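You operate a simulated robot arm through the tools that you are given. There is no shell and no other tool. Be economical: measure what you need, move in short steps, check, and stop when the job is done.

Carry out the task below with a simulated robot arm. There is one attempt and no reset: what you move stays moved.

TASK
Open the bead tray lid.
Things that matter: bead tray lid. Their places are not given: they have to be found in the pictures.

It is judged by the outcome, as a careful person would: the job done as asked, and still so three seconds after it is handed in. It fails if anything else is knocked over, pushed out of place, dropped, spilled or broken.

THE ROBOT
A 7-joint arm with a two-finger parallel gripper, fixed in place. Base frame: the origin is at the foot of the arm, x ahead of it, y to its left, z up; the work surface is at about z = 17. Lengths are in mm, angles in rad, forces in N, time in s.
With the tool pointing down near the work surface it reaches from about 220 to 600 mm from the base axis. Its first joint turns from -1.152 to 1.152 rad. Payload 2.5 kg.
Tool frame: the origin (TCP) lies between the finger pads and is the grasp point; the fingertips stand 23 mm ahead of it; z points along the fingers, y is the line along which they close. The gripper opens to 94 mm. The fingers are 38 mm wide and 10 mm thick; the gripper's body (54 by 96 mm) begins 39 mm behind the TCP.
Orientation is that of the tool frame in the base frame, as a unit quaternion [w, x, y, z]. With the fingers straight down and closing along the base's y, the tool's x points along the base's -x, its y along +y and its z along -z.

THE INTERFACE
- The arm moves only by the tool nudge_tool. Its argument "increments" is text: rows parted by semicolons, each of 7 numbers parted by spaces: the shift along the base's x, y, z in units of 50 mm (1.0 is 50 mm), then the turn, a rotation vector about the base's x, y, z in units of 8 degrees (1.0 is 8 degrees), then the finger opening in mm, from 0 to 94. In form: tx ty tz wx wy wz hand; .... A call has 1 to 8 rows; each row shifts and turns the commanded pose from where the row before left it. A call with a number of a shift or a turn outside -1 to 1 is refused whole. A row lasts 0.2 s, in which the tool goes at most 50 mm and 0.15 rad; a call with a longer step from one row to the next is refused whole, and so is a gripper value outside its range. A pose out of reach is approached as far as the arm can. The call stops where the force on the tool passes 40 N (or 10 N more than at its start, if that is more) or the arm is blocked; 0.2 s more then pass. The fingers move at their own pace (about 108 mm/s each) and stop on an object; they squeeze with about 26 N. The grip force told is the motor's: it shows also when the fingers shut on nothing. Time passes only in rows, and 0.2 s behind the last, so rows that do not move let the fingers close. It gives the time, the measured TCP pose, the force on the tool (base axes), the opening and the grip force at its end, in the units of the frame above (readings bear some noise).
- Cameras (640 x 400 px; columns grow to the right, rows downward): "scene" is fixed at [128.8, -412.8, 552.6]; the picture's right is [0.75, -0.66, 0.00], its down [-0.33, -0.37, -0.87] and it looks along [0.57, 0.65, -0.50] (base axes); focal length 342 px, centre (320, 200). "wrist" rides on the gripper at [-39, 0, -44] in the tool frame; the picture's right is [0.00, -1.00, 0.00], its down [0.97, 0.00, -0.24] and it looks along [0.24, 0.00, 0.97] (tool axes); focal length 218 px, centre (320, 200).
- get_image(camera): a new picture of that camera. No time passes.
- pixel_to_xyz(camera, pixels): there is no depth. For up to 12 entries [column, row, z] of the newest picture of that camera ("zoom" is the newest enlarged one), the place [x, y] in the base frame at which the ray of that pixel passes the height z, good to about 3 mm. No time passes.
- zoom(camera, box): a new picture of the part [left, top, right, bottom] of that camera's present view, enlarged. No time passes.
- hand_in(): hands the job in; it is judged then, once.

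Work in short steps. Measure before you move; look again where a grasp or a placing could have gone wrong, and mend it. You have 60 turns and 30 pictures in all, the two below and enlarged ones among them. Open the gripper and draw the arm clear of the work before you hand the job in, unless the task says otherwise; then end with one line.

The tools are called after ">>>" as a command line: name --argument value ..., lists and objects as JSON in quotes. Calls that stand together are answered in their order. nudge_tool: Moves the arm, as the interface text tells. Its arguments: {"type":"object","properties":{"increments":{"type":"string"}},"required":["increments"]} The other tools are called the same way: get_image (camera) takes a picture; pixel_to_xyz (camera, pixels) gives the place at which the rays of pixels pass given heights; zoom (camera, box) takes an enlarged picture of a part of a camera's view; hand_in () hands the job in.

At the start:

```text
t: 0.0
position: [367.8, 54.9, 336.2]
tool_rot: [0.0, 0.0, 1.0, 0.0]
wrist_force: [0.5, -0.9, 0.0]
grip_width: 93.9
finger_force: 0.1
```

scene: 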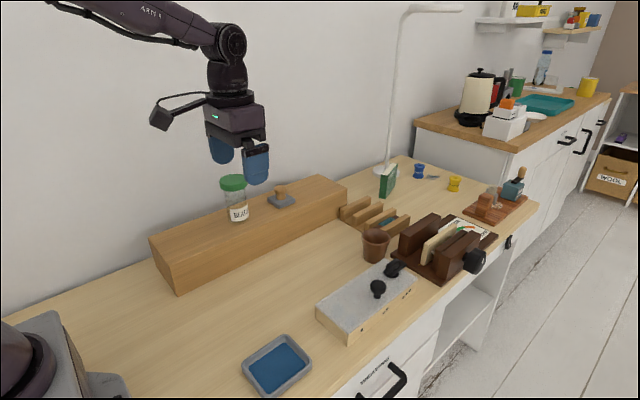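
wrist: 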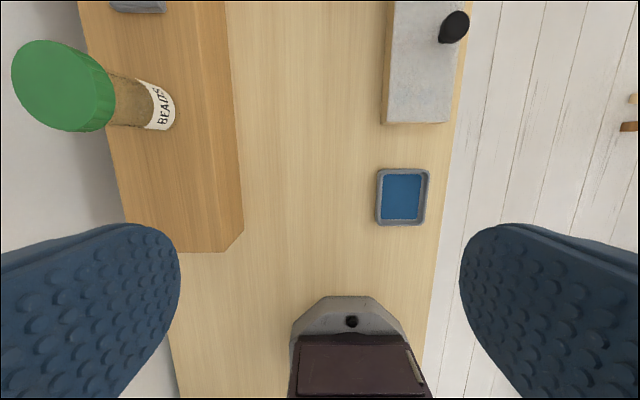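

The pictures show a jar labelled BEADS, a small blue tray and a grey box with black knobs. I zoom in to find which one is the bead tray lid.

>>> zoom --camera "scene" --box '[300, 180, 520, 350]'

>>> zoom --camera "scene" --box '[200, 160, 320, 240]'

>>> zoom --camera "scene" --box '[220, 310, 420, 400]'

```text
2.35 times, centred on (410, 265) of scene
```

zoom: 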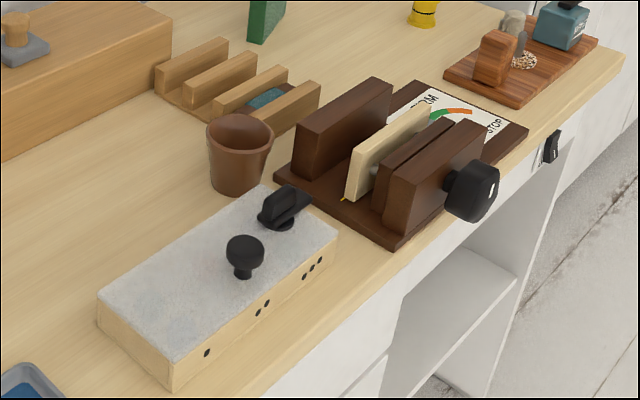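

```text
5.00 times, centred on (260, 200) of scene
```

zoom: 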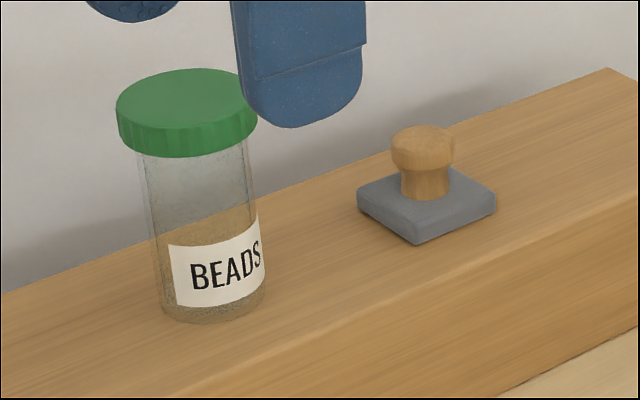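

```text
3.20 times, centred on (320, 355) of scene
```

zoom: 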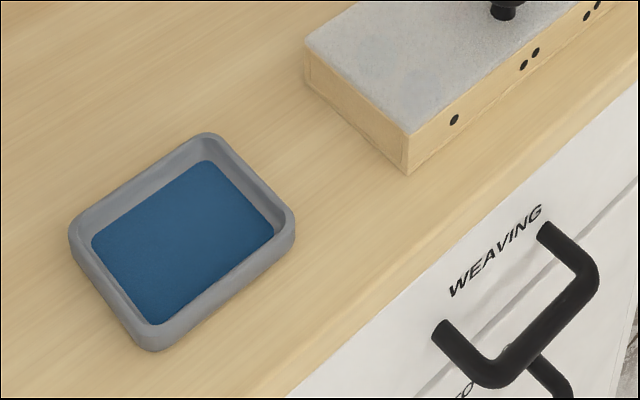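

I need closer views. I locate the grey box, its knobs and the square with the wooden knob.

>>> pixel_to_xyz --camera "scene" --pixels '[[316, 307, 60], [349, 334, 60], [418, 281, 60], [388, 259, 60], [377, 296, 60], [395, 272, 60], [349, 345, 17], [316, 321, 17], [281, 200, 90], [283, 379, 25], [417, 293, 17]]'

>>> pixel_to_xyz --camera "wrist" --pixels '[[381, 122, 50], [448, 122, 50], [454, 27, 80], [381, 122, 17], [352, 320, 60], [140, 5, 100]]'

```text
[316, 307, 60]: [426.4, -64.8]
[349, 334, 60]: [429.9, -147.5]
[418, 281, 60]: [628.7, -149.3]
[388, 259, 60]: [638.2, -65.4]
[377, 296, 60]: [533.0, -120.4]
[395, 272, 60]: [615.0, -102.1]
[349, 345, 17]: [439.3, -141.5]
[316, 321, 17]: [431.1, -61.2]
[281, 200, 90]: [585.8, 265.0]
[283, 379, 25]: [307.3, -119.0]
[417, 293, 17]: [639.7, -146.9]
```

```text
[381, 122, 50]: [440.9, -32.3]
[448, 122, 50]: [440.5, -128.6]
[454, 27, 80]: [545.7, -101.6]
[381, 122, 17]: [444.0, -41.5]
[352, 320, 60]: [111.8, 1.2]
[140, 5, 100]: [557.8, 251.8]
```

The box's top is at about z 42 with its near corner near (437, -50). I move above it for a closer look.

>>> nudge_tool --increments "0.6 -0.6 -0.2 0 0 0 94;0.6 -0.6 -0.2 0 0 0 94;0.6 -0.6 -0.2 0 0 0 94;0.6 -0.6 -0.2 0 0 0 94;0.6 -0.6 -0.2 0 0 0 94"

>>> get_image --camera "wrist"

```text
t: 1.2
position: [519.0, -94.6, 285.0]
tool_rot: [0.0, -0.001, 1.0, 0.0]
wrist_force: [0.0, 0.2, -0.1]
grip_width: 93.9
finger_force: 0.0
```

```text
24 pictures are left
```

wrist: 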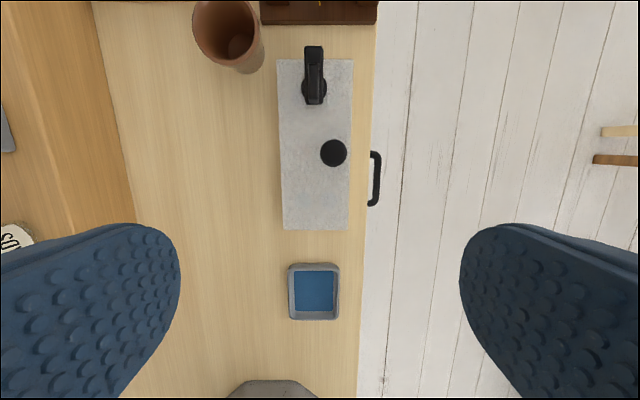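

>>> zoom --camera "wrist" --box '[240, 30, 400, 240]'

>>> zoom --camera "scene" --box '[310, 250, 430, 350]'

>>> pixel_to_xyz --camera "wrist" --pixels '[[277, 60, 45], [353, 60, 45], [284, 230, 45], [347, 230, 45], [334, 153, 75], [314, 90, 50], [314, 50, 70], [314, 90, 70]]'

```text
1.90 times, centred on (320, 135) of wrist
```

zoom: 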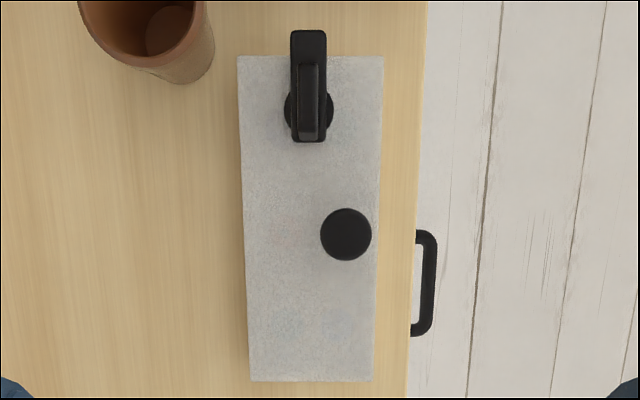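

```text
4.00 times, centred on (370, 300) of scene
```

zoom: 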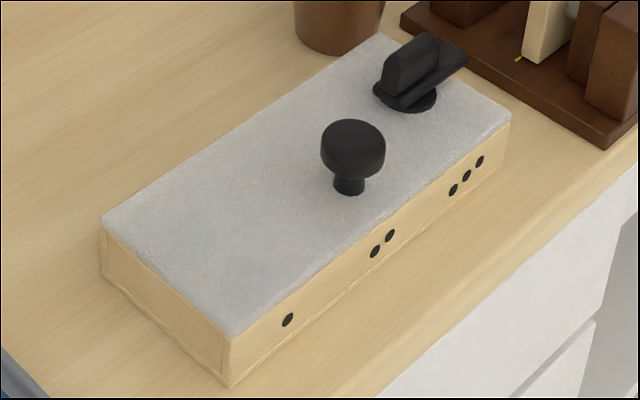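

```text
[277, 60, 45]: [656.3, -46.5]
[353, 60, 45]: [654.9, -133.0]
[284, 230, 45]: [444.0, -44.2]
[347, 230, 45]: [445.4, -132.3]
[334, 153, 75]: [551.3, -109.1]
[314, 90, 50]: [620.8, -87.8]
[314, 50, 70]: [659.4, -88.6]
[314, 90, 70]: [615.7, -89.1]
```

The box spans x 445–655, y -45 to -133. It has a round knob near the front edge at (551, -109) and a turn-button with a fin near (617, -89). I find the heights by intersecting the two views.

>>> pixel_to_xyz --camera "wrist" --pixels '[[313.5, 62.6, 65], [313.5, 102.6, 65], [313.5, 62.6, 85], [313.5, 102.6, 85], [334, 153, 60], [334, 153, 80], [314, 46, 60], [314, 104, 60]]'

>>> pixel_to_xyz --camera "scene" --pixels '[[399.5, 260, 65], [387.5, 265, 65], [399.5, 260, 85], [387.5, 265, 85], [378.5, 285, 60], [378.5, 285, 80], [315.5, 305, 45], [348, 333.5, 45], [418, 280, 45], [385, 259, 45], [394, 275, 45], [377, 297, 45]]'

```text
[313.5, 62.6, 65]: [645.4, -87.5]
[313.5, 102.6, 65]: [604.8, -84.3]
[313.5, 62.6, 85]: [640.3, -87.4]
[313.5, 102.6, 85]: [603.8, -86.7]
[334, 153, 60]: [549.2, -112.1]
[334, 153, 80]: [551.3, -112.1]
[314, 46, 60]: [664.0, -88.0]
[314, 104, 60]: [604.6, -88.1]
```

```text
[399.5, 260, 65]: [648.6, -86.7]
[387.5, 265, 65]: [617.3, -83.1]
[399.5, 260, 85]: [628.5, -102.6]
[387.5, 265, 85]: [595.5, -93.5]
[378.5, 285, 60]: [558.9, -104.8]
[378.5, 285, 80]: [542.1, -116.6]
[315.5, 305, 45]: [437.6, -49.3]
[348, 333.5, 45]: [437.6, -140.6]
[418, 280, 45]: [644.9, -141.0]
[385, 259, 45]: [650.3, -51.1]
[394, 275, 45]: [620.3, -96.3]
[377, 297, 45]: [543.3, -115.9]
```

The fin runs x 605–644 at y ≈ -88, with its top at z ≈ 70. The knob's top is at z ≈ 70 too. I go above the turn-button with the fingers partly open and check the reach.

>>> nudge_tool --increments "0.5 0.03 -0.6 0 0 0 50;0.5 0.03 -0.6 0 0 0 50;0.5 0.03 -0.6 0 0 0 50;0.5 0.04 -0.6 0 0 0 50;0 0 -0.4 0 0 0 50;0 0 0 0 0 0 50"

>>> get_image --camera "wrist"

>>> get_image --camera "scene"

```text
t: 2.6
position: [595.5, -86.1, 144.5]
tool_rot: [0.0, 0.001, 1.0, 0.001]
wrist_force: [0.1, -0.6, 0.4]
grip_width: 50.1
finger_force: 0.0
out of reach, approached as far as the arm can: row 4
```

```text
21 pictures are left
```

wrist: 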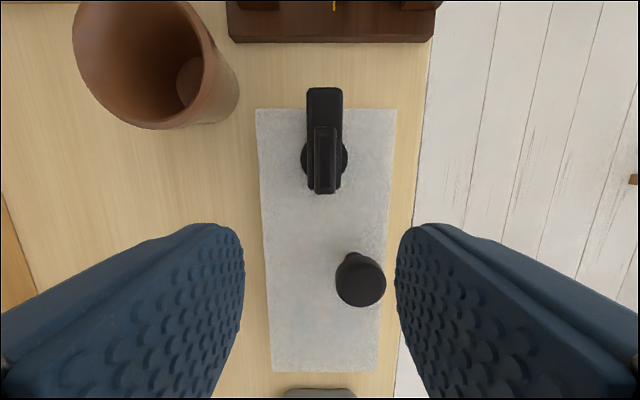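

```text
20 pictures are left
```

scene: 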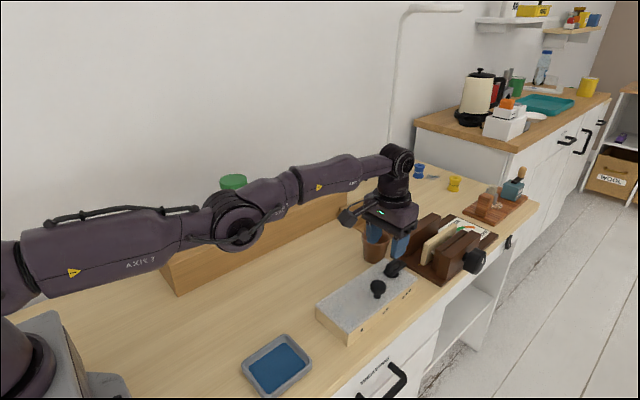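

>>> zoom --camera "wrist" --box '[250, 70, 410, 210]'

>>> pixel_to_xyz --camera "wrist" --pixels '[[324, 160, 42], [325, 127, 70], [325, 192, 70], [324, 90, 55], [324, 192, 55], [360, 280, 70], [258, 109, 40], [396, 109, 40], [273, 372, 40], [377, 372, 40], [235, 95, 40], [200, 40, 80]]'

```text
2.86 times, centred on (330, 140) of wrist
```

zoom: 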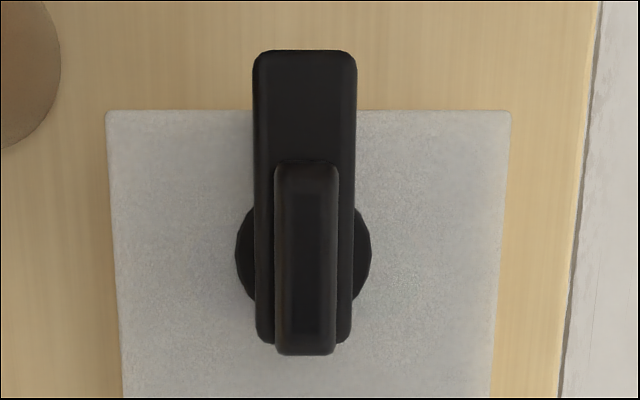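

```text
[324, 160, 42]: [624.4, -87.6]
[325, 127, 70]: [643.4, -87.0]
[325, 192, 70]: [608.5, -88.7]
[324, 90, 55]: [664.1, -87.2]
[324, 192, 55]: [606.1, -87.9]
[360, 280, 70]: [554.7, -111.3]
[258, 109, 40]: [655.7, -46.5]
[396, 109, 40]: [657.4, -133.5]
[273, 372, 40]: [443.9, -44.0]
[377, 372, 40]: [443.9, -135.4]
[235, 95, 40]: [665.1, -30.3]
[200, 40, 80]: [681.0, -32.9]
```

The fin spans x 608–643, the pivot is at about (624, -88) and the bar end is at x 664. That is beyond straight-down reach, so I tilt the fingers 24° forward, close them and stand off on the front side, to push the bar end.

>>> nudge_tool --increments "0 -0.2 0 0 -1 0 0;0 -0.2 0 0 -1 0 0;0 -0.25 0 0 -1 0 0;0 0 0 0 0 0 0"

```text
t: 3.6
position: [656.7, -129.4, 145.2]
tool_rot: [0.208, 0.0, 0.978, 0.0]
wrist_force: [0.0, 0.1, 0.5]
grip_width: 0.0
finger_force: 25.9
out of reach, approached as far as the arm can: row 1, 2, 3
```

Reach is now fine with the tilt. I lower beside the bar: TCP to x ≈ 637, y ≈ -125, z ≈ 78.

>>> nudge_tool --increments "-0.4 0 -0.4 0 0 0 0;0 0 -0.4 0 0 0 0;0 0 -0.3 0 0 0 0;0 0 0 0 0 0 0"

>>> get_image --camera "wrist"

>>> zoom --camera "scene" --box '[310, 200, 470, 320]'

```text
t: 4.6
position: [652.5, -131.6, 89.0]
tool_rot: [0.209, 0.0, 0.978, 0.0]
wrist_force: [-0.7, -0.6, 0.3]
grip_width: 0.0
finger_force: 26.2
out of reach, approached as far as the arm can: row 1
```

```text
18 pictures are left
```

wrist: 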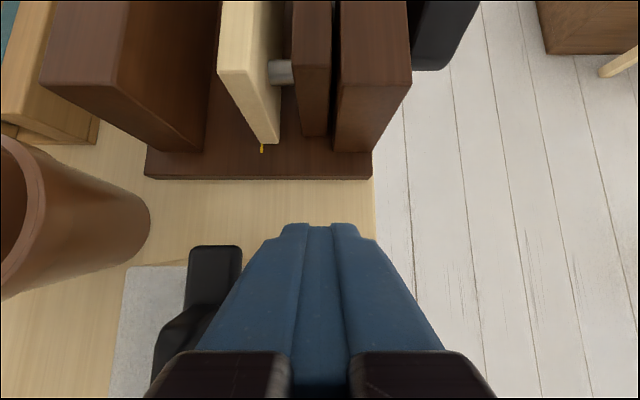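

```text
3.33 times, centred on (390, 260) of scene
```

zoom: 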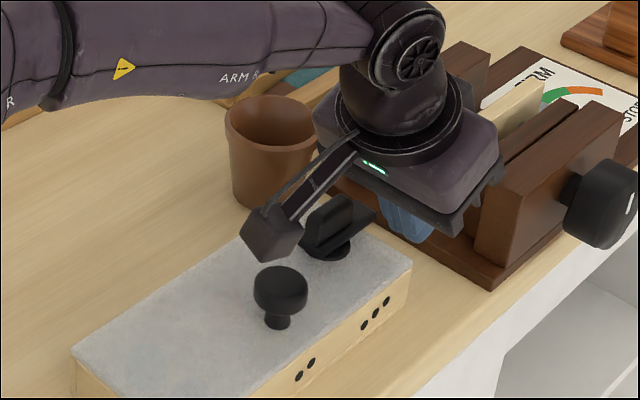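

A box on a bracket hangs on the arm's base side of the gripper; I check how high it is above the knob.

>>> pixel_to_xyz --camera "scene" --pixels '[[372, 279, 80], [372, 279, 100], [372, 279, 120], [372, 279, 140], [372, 279, 160]]'

>>> pixel_to_xyz --camera "wrist" --pixels '[[190, 248, 55], [240, 248, 55], [150, 215, 60], [370, 180, 20], [355, 225, 60]]'

```text
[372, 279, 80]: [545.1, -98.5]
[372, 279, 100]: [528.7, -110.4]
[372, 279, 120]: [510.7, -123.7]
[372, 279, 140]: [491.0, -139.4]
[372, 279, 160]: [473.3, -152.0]
```

```text
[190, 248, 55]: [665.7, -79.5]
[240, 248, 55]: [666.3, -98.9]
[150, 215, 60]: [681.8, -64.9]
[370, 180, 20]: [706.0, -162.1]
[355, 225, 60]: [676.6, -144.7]
```

The bracket box bottom is near z 130, clear of the knob. I back off 15 mm and lower 14 mm to the bar's level.

>>> nudge_tool --increments "-0.3 0 -0.28 0 0 0 0;0 0 0 0 0 0 0"

```text
t: 5.2
position: [639.4, -133.0, 75.3]
tool_rot: [0.208, 0.0, 0.978, 0.0]
wrist_force: [-0.7, 0.4, -0.1]
grip_width: 0.0
finger_force: 26.6
```

Now I push toward +y gently, in small rows.

>>> nudge_tool --increments "0 0.25 0 0 0 0 0;0 0.25 0 0 0 0 0;0 0.2 0 0 0 0 0;0 0.2 0 0 0 0 0;0 0 0 0 0 0 0"

>>> get_image --camera "wrist"

```text
t: 6.2
position: [638.7, -107.4, 78.1]
tool_rot: [0.21, 0.002, 0.978, -0.012]
wrist_force: [0.0, -2.9, 0.0]
grip_width: 0.0
finger_force: 26.8
stopped in row 4: the force on the tool passed its limit (the readings are from after the stop); the commanded pose is now the measured one
```

```text
16 pictures are left
```

wrist: 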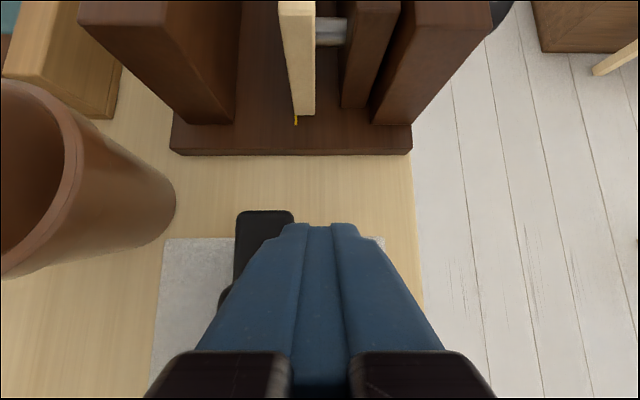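

The push stopped as soon as it touched the bar at y -107, so that way is the stop. I go over to the other side to push toward -y.

>>> nudge_tool --increments "0 -0.2 0 0 0 0 0;0 0 0.8 0 0 0 0;0 0.7 0 0 0 0 0;0 0.6 0 0 0 0 0;0 0 0 0 0 0 0"

>>> get_image --camera "wrist"

```text
t: 7.4
position: [639.5, -51.1, 118.1]
tool_rot: [0.21, 0.002, 0.978, -0.011]
wrist_force: [0.4, -1.1, 0.3]
grip_width: 0.0
finger_force: 26.0
```

```text
15 pictures are left
```

wrist: 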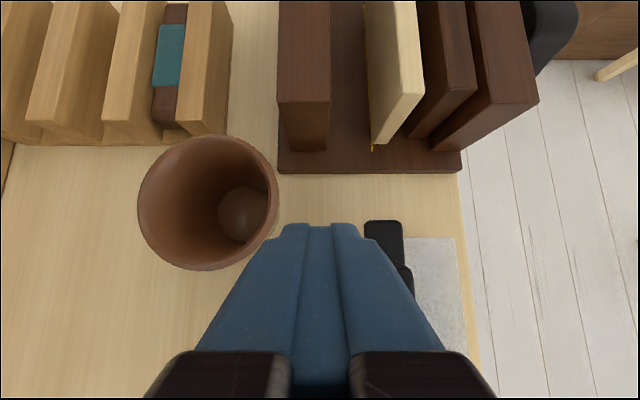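

The cup is near the fingertips; I measure it before lowering.

>>> pixel_to_xyz --camera "wrist" --pixels '[[278, 190, 90], [205, 270, 90], [250, 262, 90], [278, 190, 70], [250, 262, 50], [275, 240, 50], [367, 225, 58], [405, 225, 58], [405, 240, 42]]'

>>> pixel_to_xyz --camera "scene" --pixels '[[363, 236, 80], [391, 236, 80], [376, 229, 80], [376, 242, 80], [376, 262, 17]]'

```text
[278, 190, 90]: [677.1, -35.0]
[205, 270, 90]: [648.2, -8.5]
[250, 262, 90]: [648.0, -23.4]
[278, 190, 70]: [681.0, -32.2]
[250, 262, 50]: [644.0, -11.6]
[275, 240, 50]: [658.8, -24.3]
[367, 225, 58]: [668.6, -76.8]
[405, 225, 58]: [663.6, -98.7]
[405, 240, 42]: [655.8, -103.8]
```

```text
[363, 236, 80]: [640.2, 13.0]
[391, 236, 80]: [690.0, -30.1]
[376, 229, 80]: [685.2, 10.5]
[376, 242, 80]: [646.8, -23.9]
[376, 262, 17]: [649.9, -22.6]
```

The cup is centred at about (668, -6) with radius about 28 and rim below z 90, so there is clearance. I lower at y ≈ -57.

>>> nudge_tool --increments "0 -0.12 -0.4 0 0 0 0;0 0 -0.43 0 0 0 0;0 0 0 0 0 0 0"

```text
t: 8.2
position: [640.8, -56.6, 76.4]
tool_rot: [0.209, 0.002, 0.978, -0.011]
wrist_force: [-0.5, 0.1, -0.4]
grip_width: 0.2
finger_force: 25.5
```

>>> nudge_tool --increments "0 -0.2 0 0 0 0 0;0 -0.2 0 0 0 0 0;0 -0.2 0 0 0 0 0;0 -0.2 0 0 0 0 0;0 0 0 0 0 0 0"

>>> get_image --camera "wrist"

```text
t: 8.9
position: [641.3, -68.9, 76.6]
tool_rot: [0.21, 0.001, 0.978, 0.001]
wrist_force: [-0.6, 3.7, 1.1]
grip_width: 0.0
finger_force: 26.0
stopped in row 3: the force on the tool passed its limit (the readings are from after the stop); the commanded pose is now the measured one
```

```text
14 pictures are left
```

wrist: 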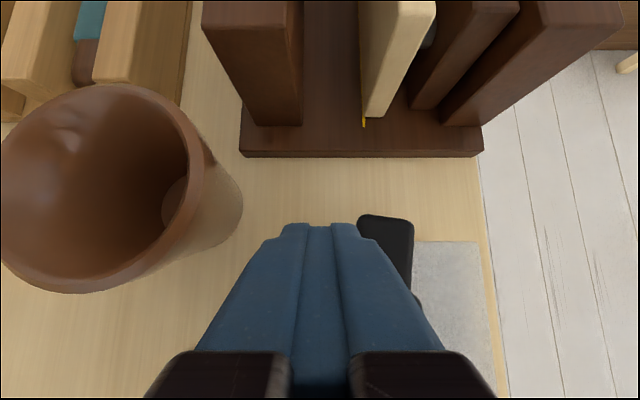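

It stopped on contact, perhaps only from the impact. The bar looks slightly turned now. I push on slowly, in 2 mm rows.

>>> nudge_tool --increments "0 -0.04 0 0 0 0 0;0 -0.04 0 0 0 0 0;0 -0.04 0 0 0 0 0;0 -0.04 0 0 0 0 0;0 -0.04 0 0 0 0 0;0 -0.04 0 0 0 0 0;0 -0.04 0 0 0 0 0;0 -0.04 0 0 0 0 0"

```text
t: 10.2
position: [641.0, -67.9, 76.1]
tool_rot: [0.209, -0.003, 0.978, 0.008]
wrist_force: [-0.1, 2.2, 0.3]
grip_width: 0.0
finger_force: 26.3
stopped in row 6: the force on the tool passed its limit (the readings are from after the stop); the commanded pose is now the measured one
```

Blocked at 40 N this way too. I back off, rise and look at the latch from above.

>>> nudge_tool --increments "0 0.2 0 0 0 0 0;0 0 0.8 0 0 0 0;-0.5 -0.3 0.6 0 0 0 0;-0.5 -0.3 0.5 0 0 0 0;0 0 0 0 0 0 0"

>>> zoom --camera "wrist" --box '[200, 180, 440, 400]'

>>> zoom --camera "scene" --box '[340, 240, 440, 310]'

```text
t: 11.4
position: [588.9, -89.2, 170.7]
tool_rot: [0.208, -0.003, 0.978, 0.008]
wrist_force: [0.3, 0.0, 0.3]
grip_width: 0.0
finger_force: 25.9
```

```text
1.82 times, centred on (320, 290) of wrist
```

zoom: 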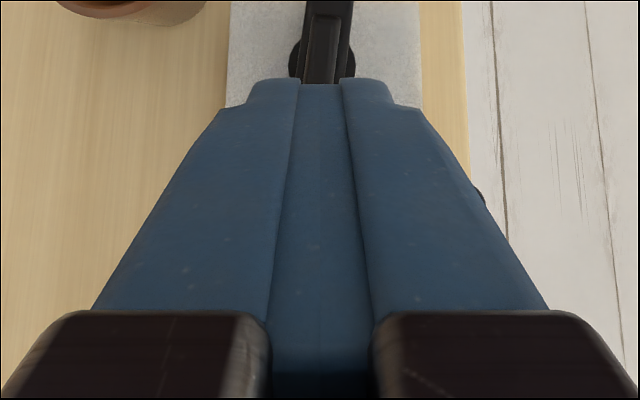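

```text
5.71 times, centred on (390, 275) of scene
```

zoom: 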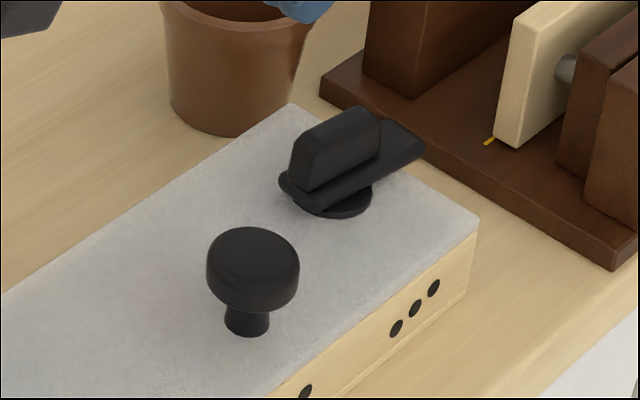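

I see the flaw: my flat 38 mm finger pressed the bar right beside its pivot. I yaw the tool 24° so that only the far corner touches near the bar's end, and start again from the front side.

>>> nudge_tool --increments "0.35 -0.35 0 0 0 1 0;0.35 -0.35 0 0 0 1 0;0.3 -0.2 -0.3 0 0 1 0;0 0 -0.5 0 0 0 0;0 0 -0.5 0 0 0 0;0 0 0 0 0 0 0"

```text
t: 12.8
position: [640.0, -132.8, 106.8]
tool_rot: [0.203, -0.207, 0.956, 0.051]
wrist_force: [-0.7, 0.6, -0.2]
grip_width: 0.2
finger_force: 26.0
```

>>> nudge_tool --increments "0 0 -0.4 0 0 0 0;0 0 -0.26 0 0 0 0;0 0 0 0 0 0 0"

>>> get_image --camera "wrist"

```text
t: 13.6
position: [636.2, -131.3, 73.7]
tool_rot: [0.202, -0.205, 0.956, 0.05]
wrist_force: [0.0, -1.3, 0.4]
grip_width: 0.0
finger_force: 25.3
out of reach, approached as far as the arm can: row 2
```

```text
11 pictures are left
```

wrist: 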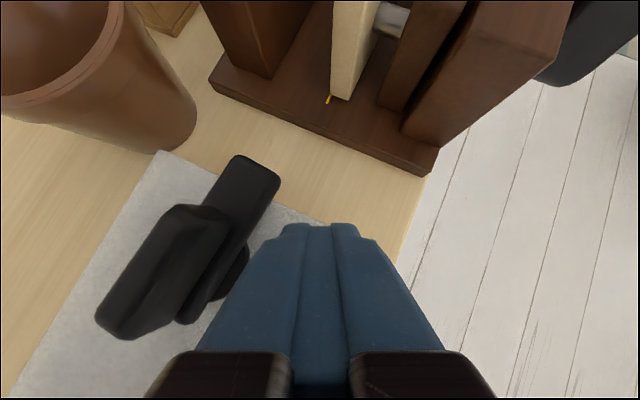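

The finger is in place beside the bar. I push +y slowly, with only the far corner leading.

>>> nudge_tool --increments "0 0.12 0 0 0 0 0;0 0.12 0 0 0 0 0;0 0.08 0 0 0 0 0;0 0.08 0 0 0 0 0;0 0.08 0 0 0 0 0;0 0.08 0 0 0 0 0;0 0.08 0 0 0 0 0;0 0 0 0 0 0 0"

>>> get_image --camera "wrist"

```text
t: 15.4
position: [641.3, -109.9, 74.1]
tool_rot: [0.2, -0.204, 0.957, 0.047]
wrist_force: [-20.7, -31.2, 10.0]
grip_width: 0.1
finger_force: 26.5
out of reach, approached as far as the arm can: row 3, 7
```

```text
10 pictures are left
```

wrist: 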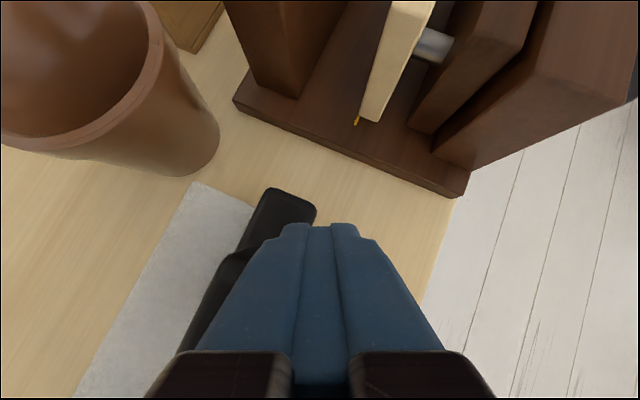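

That is about 37 N near the bar's end with no turning, so counter-clockwise is the stop. I try clockwise in the same way, from the cup side with the yaw mirrored.

>>> nudge_tool --increments "-0.1 -0.3 0 0 0 0 0;0 0 0.9 0 0 0 0;0 0.2 0.1 0 0 -1 0;0 0.2 0 0 0 -1 0;0 0.3 0 0 0 -1 0;0 0.3 0 0 0 -1 0;0 0.25 0 0 0 -1 0;0 0.25 0 0 0 -1 0"

```text
t: 17.2
position: [665.5, -49.7, 121.0]
tool_rot: [0.205, 0.2, 0.957, -0.036]
wrist_force: [-0.2, 0.3, -0.7]
grip_width: 0.0
finger_force: 25.9
out of reach, approached as far as the arm can: row 2, 3, 4, 5, 6
```

>>> nudge_tool --increments "-0.48 0 0 0 0 0 0;0 0 -0.3 0 0 0 0;0 0 0 0 0 0 0"

>>> get_image --camera "wrist"

```text
t: 18.0
position: [643.2, -47.5, 107.9]
tool_rot: [0.206, 0.201, 0.957, -0.035]
wrist_force: [0.8, 0.5, 0.6]
grip_width: 0.0
finger_force: 25.7
```

```text
9 pictures are left
```

wrist: 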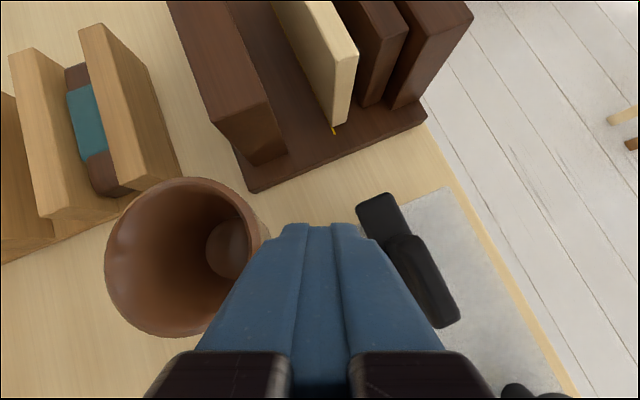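

>>> nudge_tool --increments "0 0 -0.35 0 0 0 0;0 0 -0.33 0 0 0 0;0 -0.14 0 0 0 0 0;0 -0.08 0 0 0 0 0;0 -0.08 0 0 0 0 0;0 -0.08 0 0 0 0 0;0 -0.08 0 0 0 0 0;0 0 0 0 0 0 0"

```text
t: 19.8
position: [644.8, -72.3, 74.1]
tool_rot: [0.206, 0.201, 0.957, -0.035]
wrist_force: [2.8, 0.8, 2.3]
grip_width: 0.0
finger_force: 25.8
```

It passed the contact point with only about 4 N, so clockwise turns it. I continue pushing along the arc, yawing with it.

>>> nudge_tool --increments "0 -0.15 0 0 0 -0.4 0;0 -0.15 0 0 0 -0.4 0;0 -0.15 0 0 0 -0.4 0;-0.05 -0.15 0 0 0 -0.4 0;-0.05 -0.15 0 0 0 -0.4 0;0 0 0 0 0 0 0"

>>> get_image --camera "wrist"

```text
t: 20.5
position: [645.4, -77.7, 73.4]
tool_rot: [0.205, 0.264, 0.942, -0.039]
wrist_force: [1.9, 3.4, -1.2]
grip_width: 0.0
finger_force: 26.1
stopped in row 3: the force on the tool passed its limit (the readings are from after the stop); the commanded pose is now the measured one
```

```text
8 pictures are left
```

wrist: 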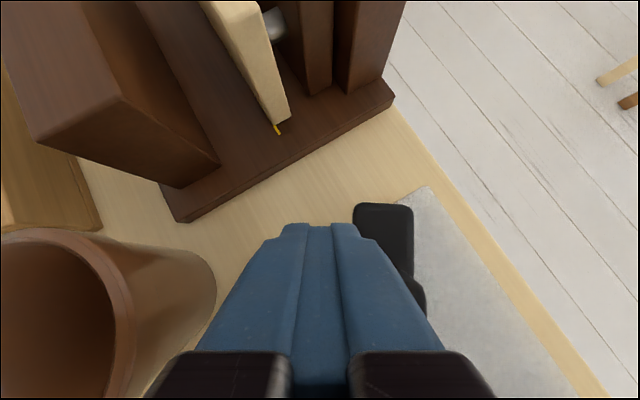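

The bar has turned perhaps 27° clockwise and my finger is flat on it again. I back off slightly, yaw further and push on with the far corner.

>>> nudge_tool --increments "0.08 0.14 0 0 0 0 0;0.04 0 0 0 0 -0.9 0;0 0 0 0 0 -0.9 0;0 -0.1 0 0 0 0 0;0 -0.08 0 0 0 0 0;0 -0.08 0 0 0 0 0;0 -0.08 0 0 0 0 0;0 -0.08 0 0 0 0 0"

```text
t: 22.3
position: [648.1, -83.7, 73.8]
tool_rot: [0.198, 0.378, 0.903, -0.058]
wrist_force: [11.4, 31.3, -4.6]
grip_width: 0.3
finger_force: 25.7
out of reach, approached as far as the arm can: row 5
```

>>> get_image --camera "wrist"

```text
7 pictures are left
```

wrist: 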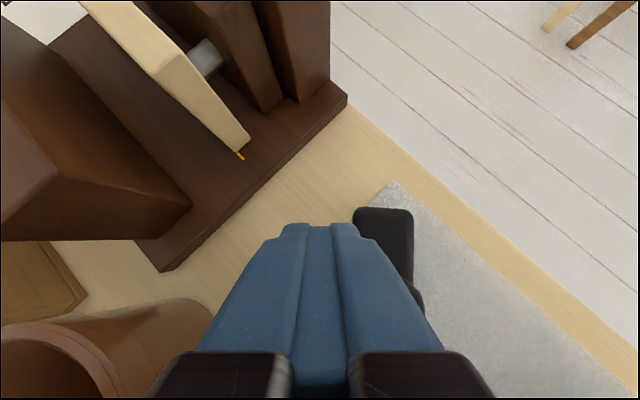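

The method works: the bar has followed to about -45°. I repeat with more yaw, now pushing diagonally back (-x, -y).

>>> nudge_tool --increments "0.14 0.12 0 0 0 0 0;0 0 0 0 0 -0.8 0;0 0 0 0 0 -0.8 0;0 0 0 0 0 -0.8 0;-0.06 -0.1 0 0 0 0 0;-0.07 -0.09 0 0 0 0 0;-0.07 -0.09 0 0 0 0 0;-0.07 -0.09 0 0 0 0 0"

```text
t: 22.9
position: [648.0, -82.3, 75.8]
tool_rot: [0.202, 0.4, 0.891, -0.066]
wrist_force: [3.3, 1.2, -1.8]
grip_width: 0.0
finger_force: 26.0
stopped in row 2: the force on the tool passed its limit (the readings are from after the stop); the commanded pose is now the measured one
out of reach, approached as far as the arm can: row 1, 2
```

The sideways lean limits the reach here. I lift, turn the yaw back to 0 and tilt a bit more forward, so that I can hook the bar's end from its far side and draw it back.

>>> nudge_tool --increments "0 0.05 0.95 0 0 0 0;0 0 0 0 0 0.87 0;0 0 0 0 0 0.87 0;0 0 0 0 0 0.87 0;0 0 0 0 0 0.87 0;0 0 0 0 0 0.87 0;0 0 0 0 0 0.87 0;0 0 0 0 0 0.83 0"

>>> nudge_tool --increments "0 0 0 0 -0.6 0 0;0 0 0 0 -0.6 0 0;0 0 0 0 0 0 0"

>>> get_image --camera "wrist"

```text
t: 24.7
position: [663.9, -82.2, 121.8]
tool_rot: [0.212, -0.002, 0.977, 0.022]
wrist_force: [-0.5, -0.9, -0.2]
grip_width: 0.0
finger_force: 25.7
out of reach, approached as far as the arm can: row 1, 2, 3, 5
```

```text
t: 25.5
position: [686.3, -85.9, 120.1]
tool_rot: [0.293, -0.002, 0.956, 0.022]
wrist_force: [-0.1, 0.1, 0.1]
grip_width: 0.0
finger_force: 25.9
out of reach, approached as far as the arm can: row 1, 2
```

```text
6 pictures are left
```

wrist: 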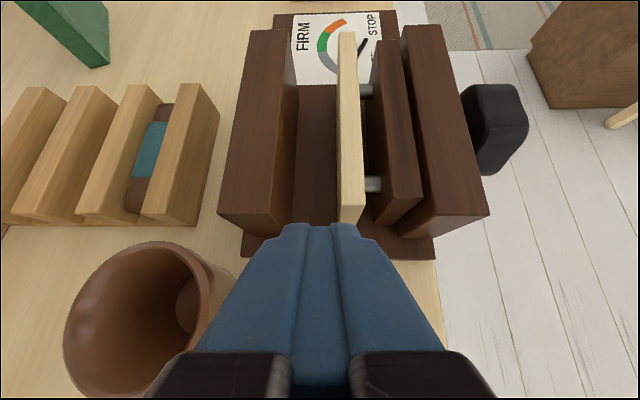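

Now I back to x ≈ 665, y ≈ -92 and lower beyond the bar's far side.

>>> nudge_tool --increments "-0.44 -0.14 0 0 0 0 0;0 0 -0.3 0 0 0 0;0 0 0 0 0 0 0"

```text
t: 26.3
position: [684.1, -97.5, 103.0]
tool_rot: [0.293, -0.002, 0.956, 0.022]
wrist_force: [-0.1, 0.4, 0.7]
grip_width: 0.2
finger_force: 26.1
out of reach, approached as far as the arm can: row 1
```

>>> nudge_tool --increments "-0.4 0.1 0 0 0 0 0;0 0 0 0 0 0 0"

```text
t: 26.9
position: [665.8, -93.0, 103.1]
tool_rot: [0.294, -0.002, 0.956, 0.022]
wrist_force: [0.4, 0.0, -0.1]
grip_width: 0.0
finger_force: 26.6
```

>>> nudge_tool --increments "0 0 -0.3 0 0 0 0;0 0 -0.25 0 0 0 0;0 0 0 0 0 0 0"

>>> get_image --camera "scene"

```text
t: 27.7
position: [664.9, -92.3, 77.0]
tool_rot: [0.292, -0.002, 0.956, 0.022]
wrist_force: [-1.1, 0.6, -0.5]
grip_width: 0.1
finger_force: 26.1
```

```text
5 pictures are left
```

scene: 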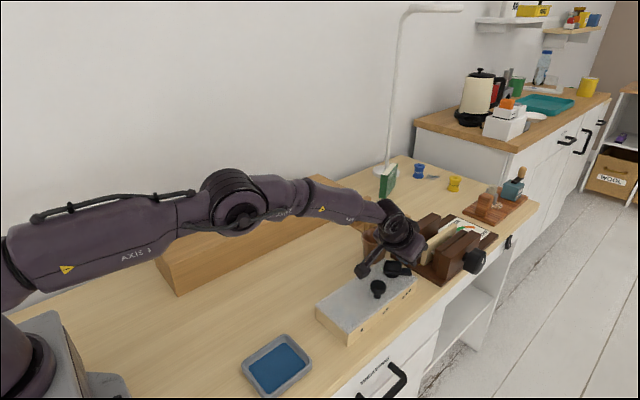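

Now I draw the bar back along its arc, slowly.

>>> nudge_tool --increments "-0.06 -0.08 0 0 0 0 0;-0.06 -0.08 0 0 0 0 0;-0.06 -0.08 0 0 0 0 0;-0.06 -0.06 0 0 0 0 0;-0.06 -0.05 0 0 0 0 0;-0.06 -0.05 0 0 0 0 0;-0.06 -0.03 0 0 0 0 0;0 0 0 0 0 0 0"

>>> zoom --camera "scene" --box '[340, 240, 440, 310]'

```text
t: 29.5
position: [648.0, -111.0, 81.8]
tool_rot: [0.301, -0.002, 0.953, 0.022]
wrist_force: [34.4, 13.9, 13.5]
grip_width: 0.4
finger_force: 26.5
```

```text
5.71 times, centred on (390, 275) of scene
```

zoom: 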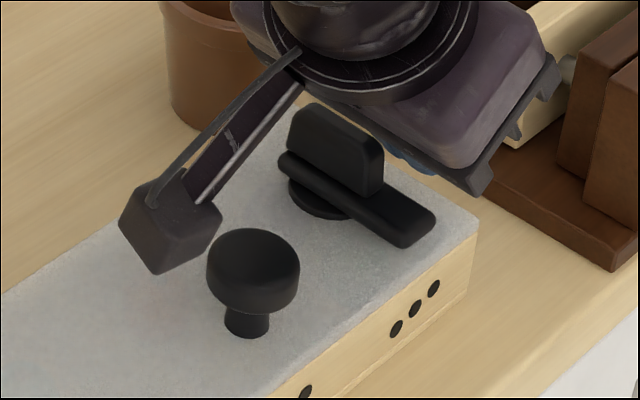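

The bar now points across the lid, about 80–90° from where it began, and is against its stop. I retreat upward, straighten the tool and move over the knob at (553, -111).

>>> nudge_tool --increments "0.12 0.1 0 0 0 0 0;0 0 0.9 0 0 0 0;0 0 0.9 0 0 0 0;-0.4 0 0 0 0.85 0 30;-0.4 0 0 0 0.85 0 60;-0.4 0 0 0 0.85 0 60;-0.4 0 0 0 0.85 0 60;-0.4 0 0 0 0.9 0 60"

>>> nudge_tool --increments "0 0 0 0 0 0 60"

```text
t: 31.3
position: [550.8, -106.9, 167.1]
tool_rot: [-0.005, 0.004, 1.0, 0.022]
wrist_force: [1.5, -0.3, 0.0]
grip_width: 59.9
finger_force: 0.0
```

```text
t: 31.7
position: [552.2, -107.4, 166.8]
tool_rot: [-0.003, 0.004, 1.0, 0.023]
wrist_force: [-0.6, -0.8, 0.3]
grip_width: 60.0
finger_force: 0.1
```

>>> nudge_tool --increments "0 -0.07 -0.7 0 0 0 60;0 0 -0.7 0 0 0 60;0 0 -0.56 0 0 0 60;0 0 0 0 0 0 60;0 0 0 0 0 0 10;0 0 0 0 0 0 10;0 0 0 0 0 0 10"

```text
t: 33.3
position: [550.6, -111.4, 68.0]
tool_rot: [-0.003, 0.004, 1.0, 0.022]
wrist_force: [1.5, 8.4, -3.1]
grip_width: 31.4
finger_force: 44.9
```

The knob is held, at 31 mm. I lift gently by 10 mm and see whether the lid moves.

>>> nudge_tool --increments "0 0 0.05 0 0 0 10;0 0 0.05 0 0 0 10;0 0 0.05 0 0 0 10;0 0 0.05 0 0 0 10;0 0 0 0 0 0 10"

>>> zoom --camera "scene" --box '[300, 240, 440, 350]'

```text
t: 34.0
position: [549.8, -111.3, 71.0]
tool_rot: [-0.003, 0.005, 1.0, 0.023]
wrist_force: [3.1, -1.1, -6.7]
grip_width: 31.3
finger_force: 45.0
stopped in row 3: the force on the tool passed its limit (the readings are from after the stop); the commanded pose is now the measured one
```

```text
3.64 times, centred on (370, 295) of scene
```

zoom: 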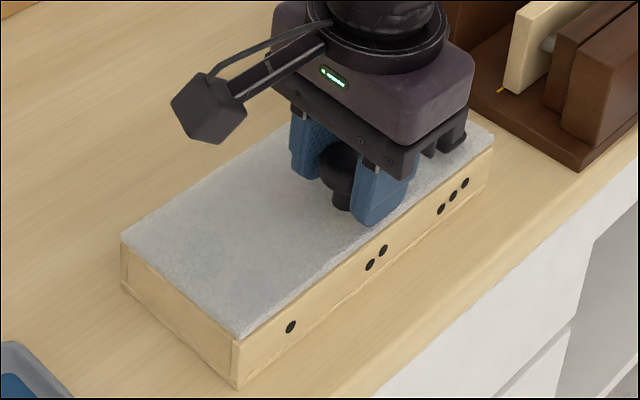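

Lifting is blocked, so the lid probably slides. I relax the lift and try drawing it gently toward -x.

>>> nudge_tool --increments "0 0 -0.05 0 0 0 10;-0.06 0 0 0 0 0 10;-0.06 0 0 0 0 0 10;-0.06 0 0 0 0 0 10;-0.06 0 0 0 0 0 10;0 0 0 0 0 0 10"

```text
t: 34.8
position: [550.5, -109.4, 71.9]
tool_rot: [0.008, 0.004, 1.0, 0.021]
wrist_force: [3.6, -2.1, -2.4]
grip_width: 31.0
finger_force: 44.9
stopped in row 3: the force on the tool passed its limit (the readings are from after the stop); the commanded pose is now the measured one
```

>>> nudge_tool --increments "0.06 0 -0.04 0 0 0 10;0.06 0 0 0 0 0 10;0.06 0 0 0 0 0 10;0.06 0 0 0 0 0 10;0 0 0 0 0 0 10"

>>> nudge_tool --increments "0 -0.06 0 0 0 0 10;0 -0.06 0 0 0 0 10;0 -0.06 0 0 0 0 10;0 -0.06 0 0 0 0 10;0 0 0 0 0 0 10"

>>> nudge_tool --increments "0 0.06 0 0 0 0 10;0 0.06 0 0 0 0 10;0 0.06 0 0 0 0 10;0 0.06 0 0 0 0 10;0 0 0 0 0 0 10"

```text
t: 35.4
position: [551.3, -111.8, 69.8]
tool_rot: [-0.002, 0.004, 1.0, 0.022]
wrist_force: [-3.8, 2.1, 3.0]
grip_width: 30.9
finger_force: 45.0
stopped in row 2: the force on the tool passed its limit (the readings are from after the stop); the commanded pose is now the measured one
```

```text
t: 36.2
position: [551.7, -111.2, 69.1]
tool_rot: [-0.003, 0.002, 1.0, 0.028]
wrist_force: [-4.1, 2.8, 5.2]
grip_width: 31.1
finger_force: 44.6
stopped in row 4: the force on the tool passed its limit (the readings are from after the stop); the commanded pose is now the measured one
```

```text
t: 37.1
position: [551.5, -110.1, 70.1]
tool_rot: [0.0, 0.006, 1.0, 0.02]
wrist_force: [-0.6, -1.0, -0.3]
grip_width: 31.1
finger_force: 45.2
stopped in row 4: the force on the tool passed its limit (the readings are from after the stop); the commanded pose is now the measured one
```

Everything is blocked, so the latch may not be fully turned. I release, rise and look at the latch's true angle.

>>> nudge_tool --increments "0 0 0 0 0 0 60;0 0 0 0 0 0 60;0 0 0.8 0 0 0 60;0.5 0.4 0.6 0 0 0 40;0 0 0 0 0 0 30"

>>> zoom --camera "wrist" --box '[230, 50, 430, 230]'

```text
t: 38.4
position: [575.4, -89.9, 142.8]
tool_rot: [-0.002, 0.005, 1.0, 0.019]
wrist_force: [-0.2, 0.1, 2.1]
grip_width: 29.8
finger_force: 0.1
```

```text
2.22 times, centred on (330, 140) of wrist
```

zoom: 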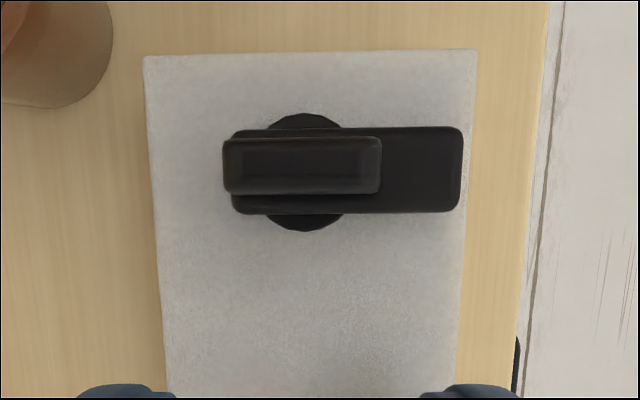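

The latch is fully turned, at 90°. With the fingers closing along y, a rigid grip may have kept a back-hinged lid from rotating, so I grip again and lift along the hinge arc, turning the tool with it.

>>> nudge_tool --increments "-0.47 -0.42 0 0 0 0 60;0 0 -0.7 0 0 0 60;0 0 -0.78 0 0 0 60;0 0 0 0 0 0 60;0 0 0 0 0 0 10;0 0 0 0 0 0 10;0 0 0 0 0 0 10"

>>> nudge_tool --increments "0 0.023 0.055 -0.3 0 0 10;0 0.023 0.055 -0.3 0 0 10;0 0.023 0.055 -0.3 0 0 10;0 0.023 0.055 -0.3 0 0 10;0 0 0 0 0 0 10"

```text
t: 40.0
position: [551.0, -112.6, 65.2]
tool_rot: [0.0, 0.004, 1.0, 0.021]
wrist_force: [-2.9, 15.3, -0.6]
grip_width: 31.0
finger_force: 45.4
```

```text
t: 40.7
position: [551.1, -109.6, 69.2]
tool_rot: [0.0, 0.005, 1.0, -0.031]
wrist_force: [5.8, -1.2, -6.2]
grip_width: 30.8
finger_force: 45.1
stopped in row 3: the force on the tool passed its limit (the readings are from after the stop); the commanded pose is now the measured one
```

The tool turned 6° and rose 4 mm before stopping, so the lid may be moving. I continue along the arc and watch for progress.

>>> nudge_tool --increments "0 0.012 0.03 -0.15 0 0 10;0 0.012 0.03 -0.15 0 0 10;0 0.012 0.03 -0.15 0 0 10;0 0.012 0.03 -0.15 0 0 10;0 0.012 0.03 -0.15 0 0 10;0 0.012 0.03 -0.15 0 0 10;0 0 0 0 0 0 10"

```text
t: 41.3
position: [550.1, -109.8, 69.7]
tool_rot: [0.002, 0.005, 0.999, -0.05]
wrist_force: [8.0, -4.6, -11.7]
grip_width: 30.9
finger_force: 44.7
stopped in row 3: the force on the tool passed its limit (the readings are from after the stop); the commanded pose is now the measured one
```

No progress, so lifting is truly blocked. The knob may be a lock of its own: I level the tool and test twisting it.

>>> nudge_tool --increments "0 -0.03 -0.06 0.4 0 0 10;0 -0.02 -0.03 0.4 0 0 10;0 0 0 0 0 0 10;0 0 0 0 0 0.5 10;0 0 0 0 0 0.5 10;0 0 0 0 0 0.5 10;0 0 0 0 0 0.5 10;0 0 0 0 0 0 10"

```text
t: 43.1
position: [552.0, -109.6, 65.4]
tool_rot: [0.001, -0.135, 0.991, 0.005]
wrist_force: [6.5, 8.7, 7.4]
grip_width: 31.0
finger_force: 44.9
```

>>> nudge_tool --increments "0 0 0 0 0 0.9 10;0 0 0 0 0 0.9 10;0 0 0 0 0 0.9 10;0 0 0 0 0 0.9 10;0 0 0 0 0 0.9 10;0 0 0 0 0 0.9 10;0 0 0 0 0 0.9 10;0 0 0 0 0 0.9 10"

>>> nudge_tool --increments "0 0 0 0 0 0.9 10;0 0 0 0 0 0.9 10;0 0 0 0 0 0 10;0 0 0.05 0 0 0 10;0 0 0.05 0 0 0 10;0 0 0.05 0 0 0 10;0 0 0.05 0 0 0 10;0 0 0 0 0 0 10"

```text
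t: 44.9
position: [550.5, -111.5, 64.5]
tool_rot: [-0.004, -0.595, 0.804, 0.006]
wrist_force: [-9.6, 7.6, -4.7]
grip_width: 31.1
finger_force: 44.8
```

```text
t: 46.4
position: [550.0, -109.7, 67.5]
tool_rot: [-0.003, -0.692, 0.722, 0.004]
wrist_force: [2.2, -3.2, -4.0]
grip_width: 31.0
finger_force: 44.6
stopped in row 7: the force on the tool passed its limit (the readings are from after the stop); the commanded pose is now the measured one
```

Still blocked after a 90° twist. I release and clear the arm to look closely at the whole box for seams or another fastener.

>>> nudge_tool --increments "0 0 0 0 0 0 60;0 0 0 0 0 0 60;0 0 0.9 0 0 0 60;0 0.3 0.8 0 0 0 60;0 0.9 0.3 0 0 0 60;0 0.9 0 0 0 0 60;-0.2 0.9 0 0 0 0 60;-0.4 0.8 0 0 0 0 60"

>>> zoom --camera "scene" --box '[310, 262, 424, 333]'

```text
t: 48.1
position: [519.7, 80.8, 168.3]
tool_rot: [-0.003, -0.691, 0.723, 0.004]
wrist_force: [-0.4, -0.1, 0.4]
grip_width: 59.8
finger_force: 0.0
```

```text
5.61 times, centred on (367, 298) of scene
```

zoom: 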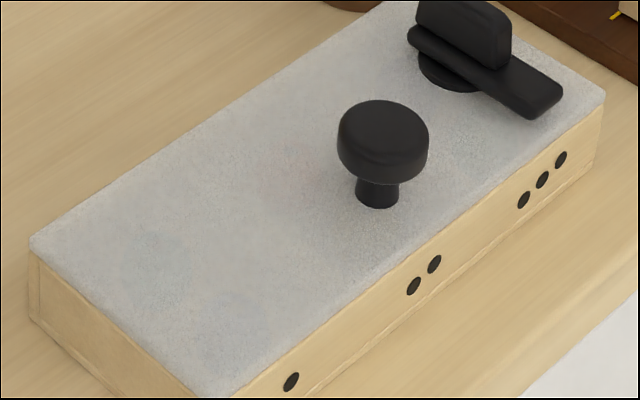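

No other fastener is visible: only the turned latch and the mushroom knob. I test whether the knob presses in: fingers closed above it, pressing down slowly.

>>> nudge_tool --increments "0.12 -0.85 0 0 0 0 0;0.12 -0.85 0 0 0 0 0;0.12 -0.85 0 0 0 0 0;0.12 -0.85 0 0 0 0 0;0.14 -0.44 -0.4 0 0 0 0;0 0 -0.5 0 0 0 0;0 0 -0.4 0 0 0 0;0 0 0 0 0 0 0"

>>> nudge_tool --increments "0 0 -0.06 0 0 0 0;0 0 -0.06 0 0 0 0;0 0 -0.06 0 0 0 0;0 0 -0.06 0 0 0 0;0 0 -0.06 0 0 0 0;0 0 -0.06 0 0 0 0;0 0 -0.06 0 0 0 0;0 0 0 0 0 0 0"

```text
t: 50.0
position: [552.2, -112.6, 104.3]
tool_rot: [-0.002, -0.692, 0.722, 0.005]
wrist_force: [-0.2, -0.5, 0.7]
grip_width: 0.1
finger_force: 25.8
```

```text
t: 51.1
position: [552.0, -111.7, 95.7]
tool_rot: [-0.002, -0.691, 0.722, 0.004]
wrist_force: [-3.6, 3.7, 7.5]
grip_width: 0.0
finger_force: 26.1
stopped in row 5: the force on the tool passed its limit (the readings are from after the stop); the commanded pose is now the measured one
```

It doesn't press in. I grip it again and turn clockwise, then test lifting.

>>> nudge_tool --increments "0 0 0.2 0 0 0 60;0 0 0 0 0 0 60;0 0 0 0 0 0 60;0 0 -0.4 0 0 0 60;0 0 -0.32 0 0 0 60;0 0 0 0 0 0 10;0 0 0 0 0 0 10;0 0 0 0 0 0 10"

>>> nudge_tool --increments "0 0 0 0 0 -0.9 10;0 0 0 0 0 -0.9 10;0 0 0 0 0 -0.9 10;0 0 0 0 0 -0.9 10;0 0 0 0 0 -0.9 10;0 0 0 0 0 -0.9 10;0 0 0 0 0 -0.9 10;0 0 0 0 0 -0.9 10"

>>> nudge_tool --increments "0 0 0 0 0 -0.9 10;0 0 0 0 0 -0.9 10;0 0 0 0 0 -0.9 10;0 0 0 0 0 -0.9 10;0 0 0 0 0 0 10;0 0 0.05 0 0 0 10;0 0 0.05 0 0 0 10;0 0 0.05 0 0 0 10"

```text
t: 52.9
position: [550.5, -114.2, 67.3]
tool_rot: [-0.005, -0.691, 0.723, 0.007]
wrist_force: [-29.1, 1.8, 8.8]
grip_width: 31.2
finger_force: 44.7
```

```text
t: 53.6
position: [548.6, -114.4, 68.3]
tool_rot: [-0.009, -0.582, 0.813, 0.007]
wrist_force: [1.1, 0.2, 1.7]
grip_width: 31.5
finger_force: 44.8
stopped in row 3: the force on the tool passed its limit (the readings are from after the stop); the commanded pose is now the measured one
```

```text
t: 55.3
position: [546.8, -114.0, 69.5]
tool_rot: [-0.006, -0.361, 0.932, 0.011]
wrist_force: [1.7, -1.2, -4.4]
grip_width: 30.9
finger_force: 45.2
stopped in row 8: the force on the tool passed its limit (the readings are from after the stop); the commanded pose is now the measured one
```

Still blocked with the knob turned. The latch sits on the same lid, so I will try lifting by the latch's fin instead: release, straighten the yaw and tilt forward over it.

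>>> nudge_tool --increments "0 0 0 0 0 0 60;0 0 0 0 0 0 60;0 0 0.8 0 0 -0.8 60;0 0 0.4 0 0 -0.9 60;0 0 0 0 0 -0.9 60;0 0 0 0 0 -0.9 60;0 0 0 0 0 -0.9 60;0 0 0 0 0 -0.9 60"

>>> nudge_tool --increments "0.56 0.16 0 0 -1 0 60;0.56 0.16 0 0 -1 0 60;0.56 0.16 0 0 -1 0 60;0 0 0 0 0 0 60"

```text
t: 57.1
position: [547.6, -111.5, 128.6]
tool_rot: [-0.002, 0.002, 1.0, 0.012]
wrist_force: [-0.1, 0.1, -0.4]
grip_width: 59.9
finger_force: 0.1
```

```text
t: 58.1
position: [632.3, -88.2, 128.5]
tool_rot: [0.207, -0.003, 0.978, 0.014]
wrist_force: [-0.1, -0.2, 0.1]
grip_width: 60.0
finger_force: 0.1
```

>>> nudge_tool --increments "0 -0.03 -0.4 0 0 0 60;0 0 -0.4 0 0 0 60;0 0 0 0 0 0 60;0 0 0 0 0 0 20;0 0 0 0 0 0 20;0 0 0 0 0 0 20"

```text
t: 59.5
position: [632.0, -89.3, 90.9]
tool_rot: [0.206, -0.003, 0.978, 0.015]
wrist_force: [1.6, 6.5, -1.0]
grip_width: 37.0
finger_force: 44.9
```

The fin is held lengthwise, at 37 mm. I lift gently.

>>> nudge_tool --increments "0 0 0.05 0 0 0 20;0 0 0.05 0 0 0 20;0 0 0.05 0 0 0 20;0 0 0.05 0 0 0 20;0 0 0 0 0 0 20"

```text
t: 60.7
position: [628.9, -88.2, 97.1]
tool_rot: [0.202, -0.003, 0.979, 0.015]
wrist_force: [7.1, 17.6, -28.0]
grip_width: 36.2
finger_force: 45.5
```

It rose 6 mm under 28 N. I continue, to see whether it is slip or the lid.

>>> nudge_tool --increments "0 0 0.05 0 0 0 20;0 0 0.05 0 0 0 20;0 0 0.05 0 0 0 20;0 0 0.05 0 0 0 20;0 0 0 0 0 0 20"

```text
t: 61.9
position: [631.2, -90.4, 111.3]
tool_rot: [0.207, -0.002, 0.978, 0.012]
wrist_force: [-0.9, -0.1, 0.5]
grip_width: 20.0
finger_force: 0.1
```

The grip slipped off the fin, so the lid is locked whatever I pull on. The one latch state never tested with the lid is the original one, so I will turn the latch back and test the knob there. First I place the closed fingers on the near side of the bar.

>>> nudge_tool --increments "-0.41 -0.38 0.1 0 0 0 0;-0.41 -0.38 0 0 0 0 0;0 0 -0.4 0 0 0 0;0 0 -0.48 0 0 0 0;0 0 0 0 0 0 0"

>>> nudge_tool --increments "0.1 0 0 0 0 0 0;0.1 0 0 0 0 0 0;0.1 0 0 0 0 0 0;0.1 -0.02 0 0 0 0 0;0.1 -0.04 0 0 0 0 0;0.1 -0.04 0 0 0 0 0;0 0 0 0 0 0 0"

```text
t: 63.1
position: [592.7, -130.6, 72.5]
tool_rot: [0.206, -0.003, 0.979, 0.013]
wrist_force: [0.4, 0.4, -0.9]
grip_width: 0.0
finger_force: 26.2
```

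```text
t: 64.7
position: [619.8, -132.4, 70.6]
tool_rot: [0.205, -0.002, 0.979, 0.012]
wrist_force: [-0.5, 0.6, 0.3]
grip_width: 0.1
finger_force: 26.2
```

It moved freely with the bar. Now I continue the arc, diagonally (+x, +y) with increasing yaw, back to the original angle.

>>> nudge_tool --increments "0.08 0 0.02 0 0 0.75 0;0.08 0 0.01 0 0 0.75 0;0.08 0.04 0 0 0 0.75 0;0.08 0.08 0 0 0 0.75 0;0.05 0.1 0 0 0 0 0;0.03 0.1 0 0 0 0 0;0.03 0.1 0 0 0 0 0;0 0.06 0 0 0 0 0"

```text
t: 66.5
position: [640.7, -112.3, 73.2]
tool_rot: [0.198, -0.205, 0.957, 0.052]
wrist_force: [-5.4, -14.2, 8.1]
grip_width: 0.0
finger_force: 25.8
```

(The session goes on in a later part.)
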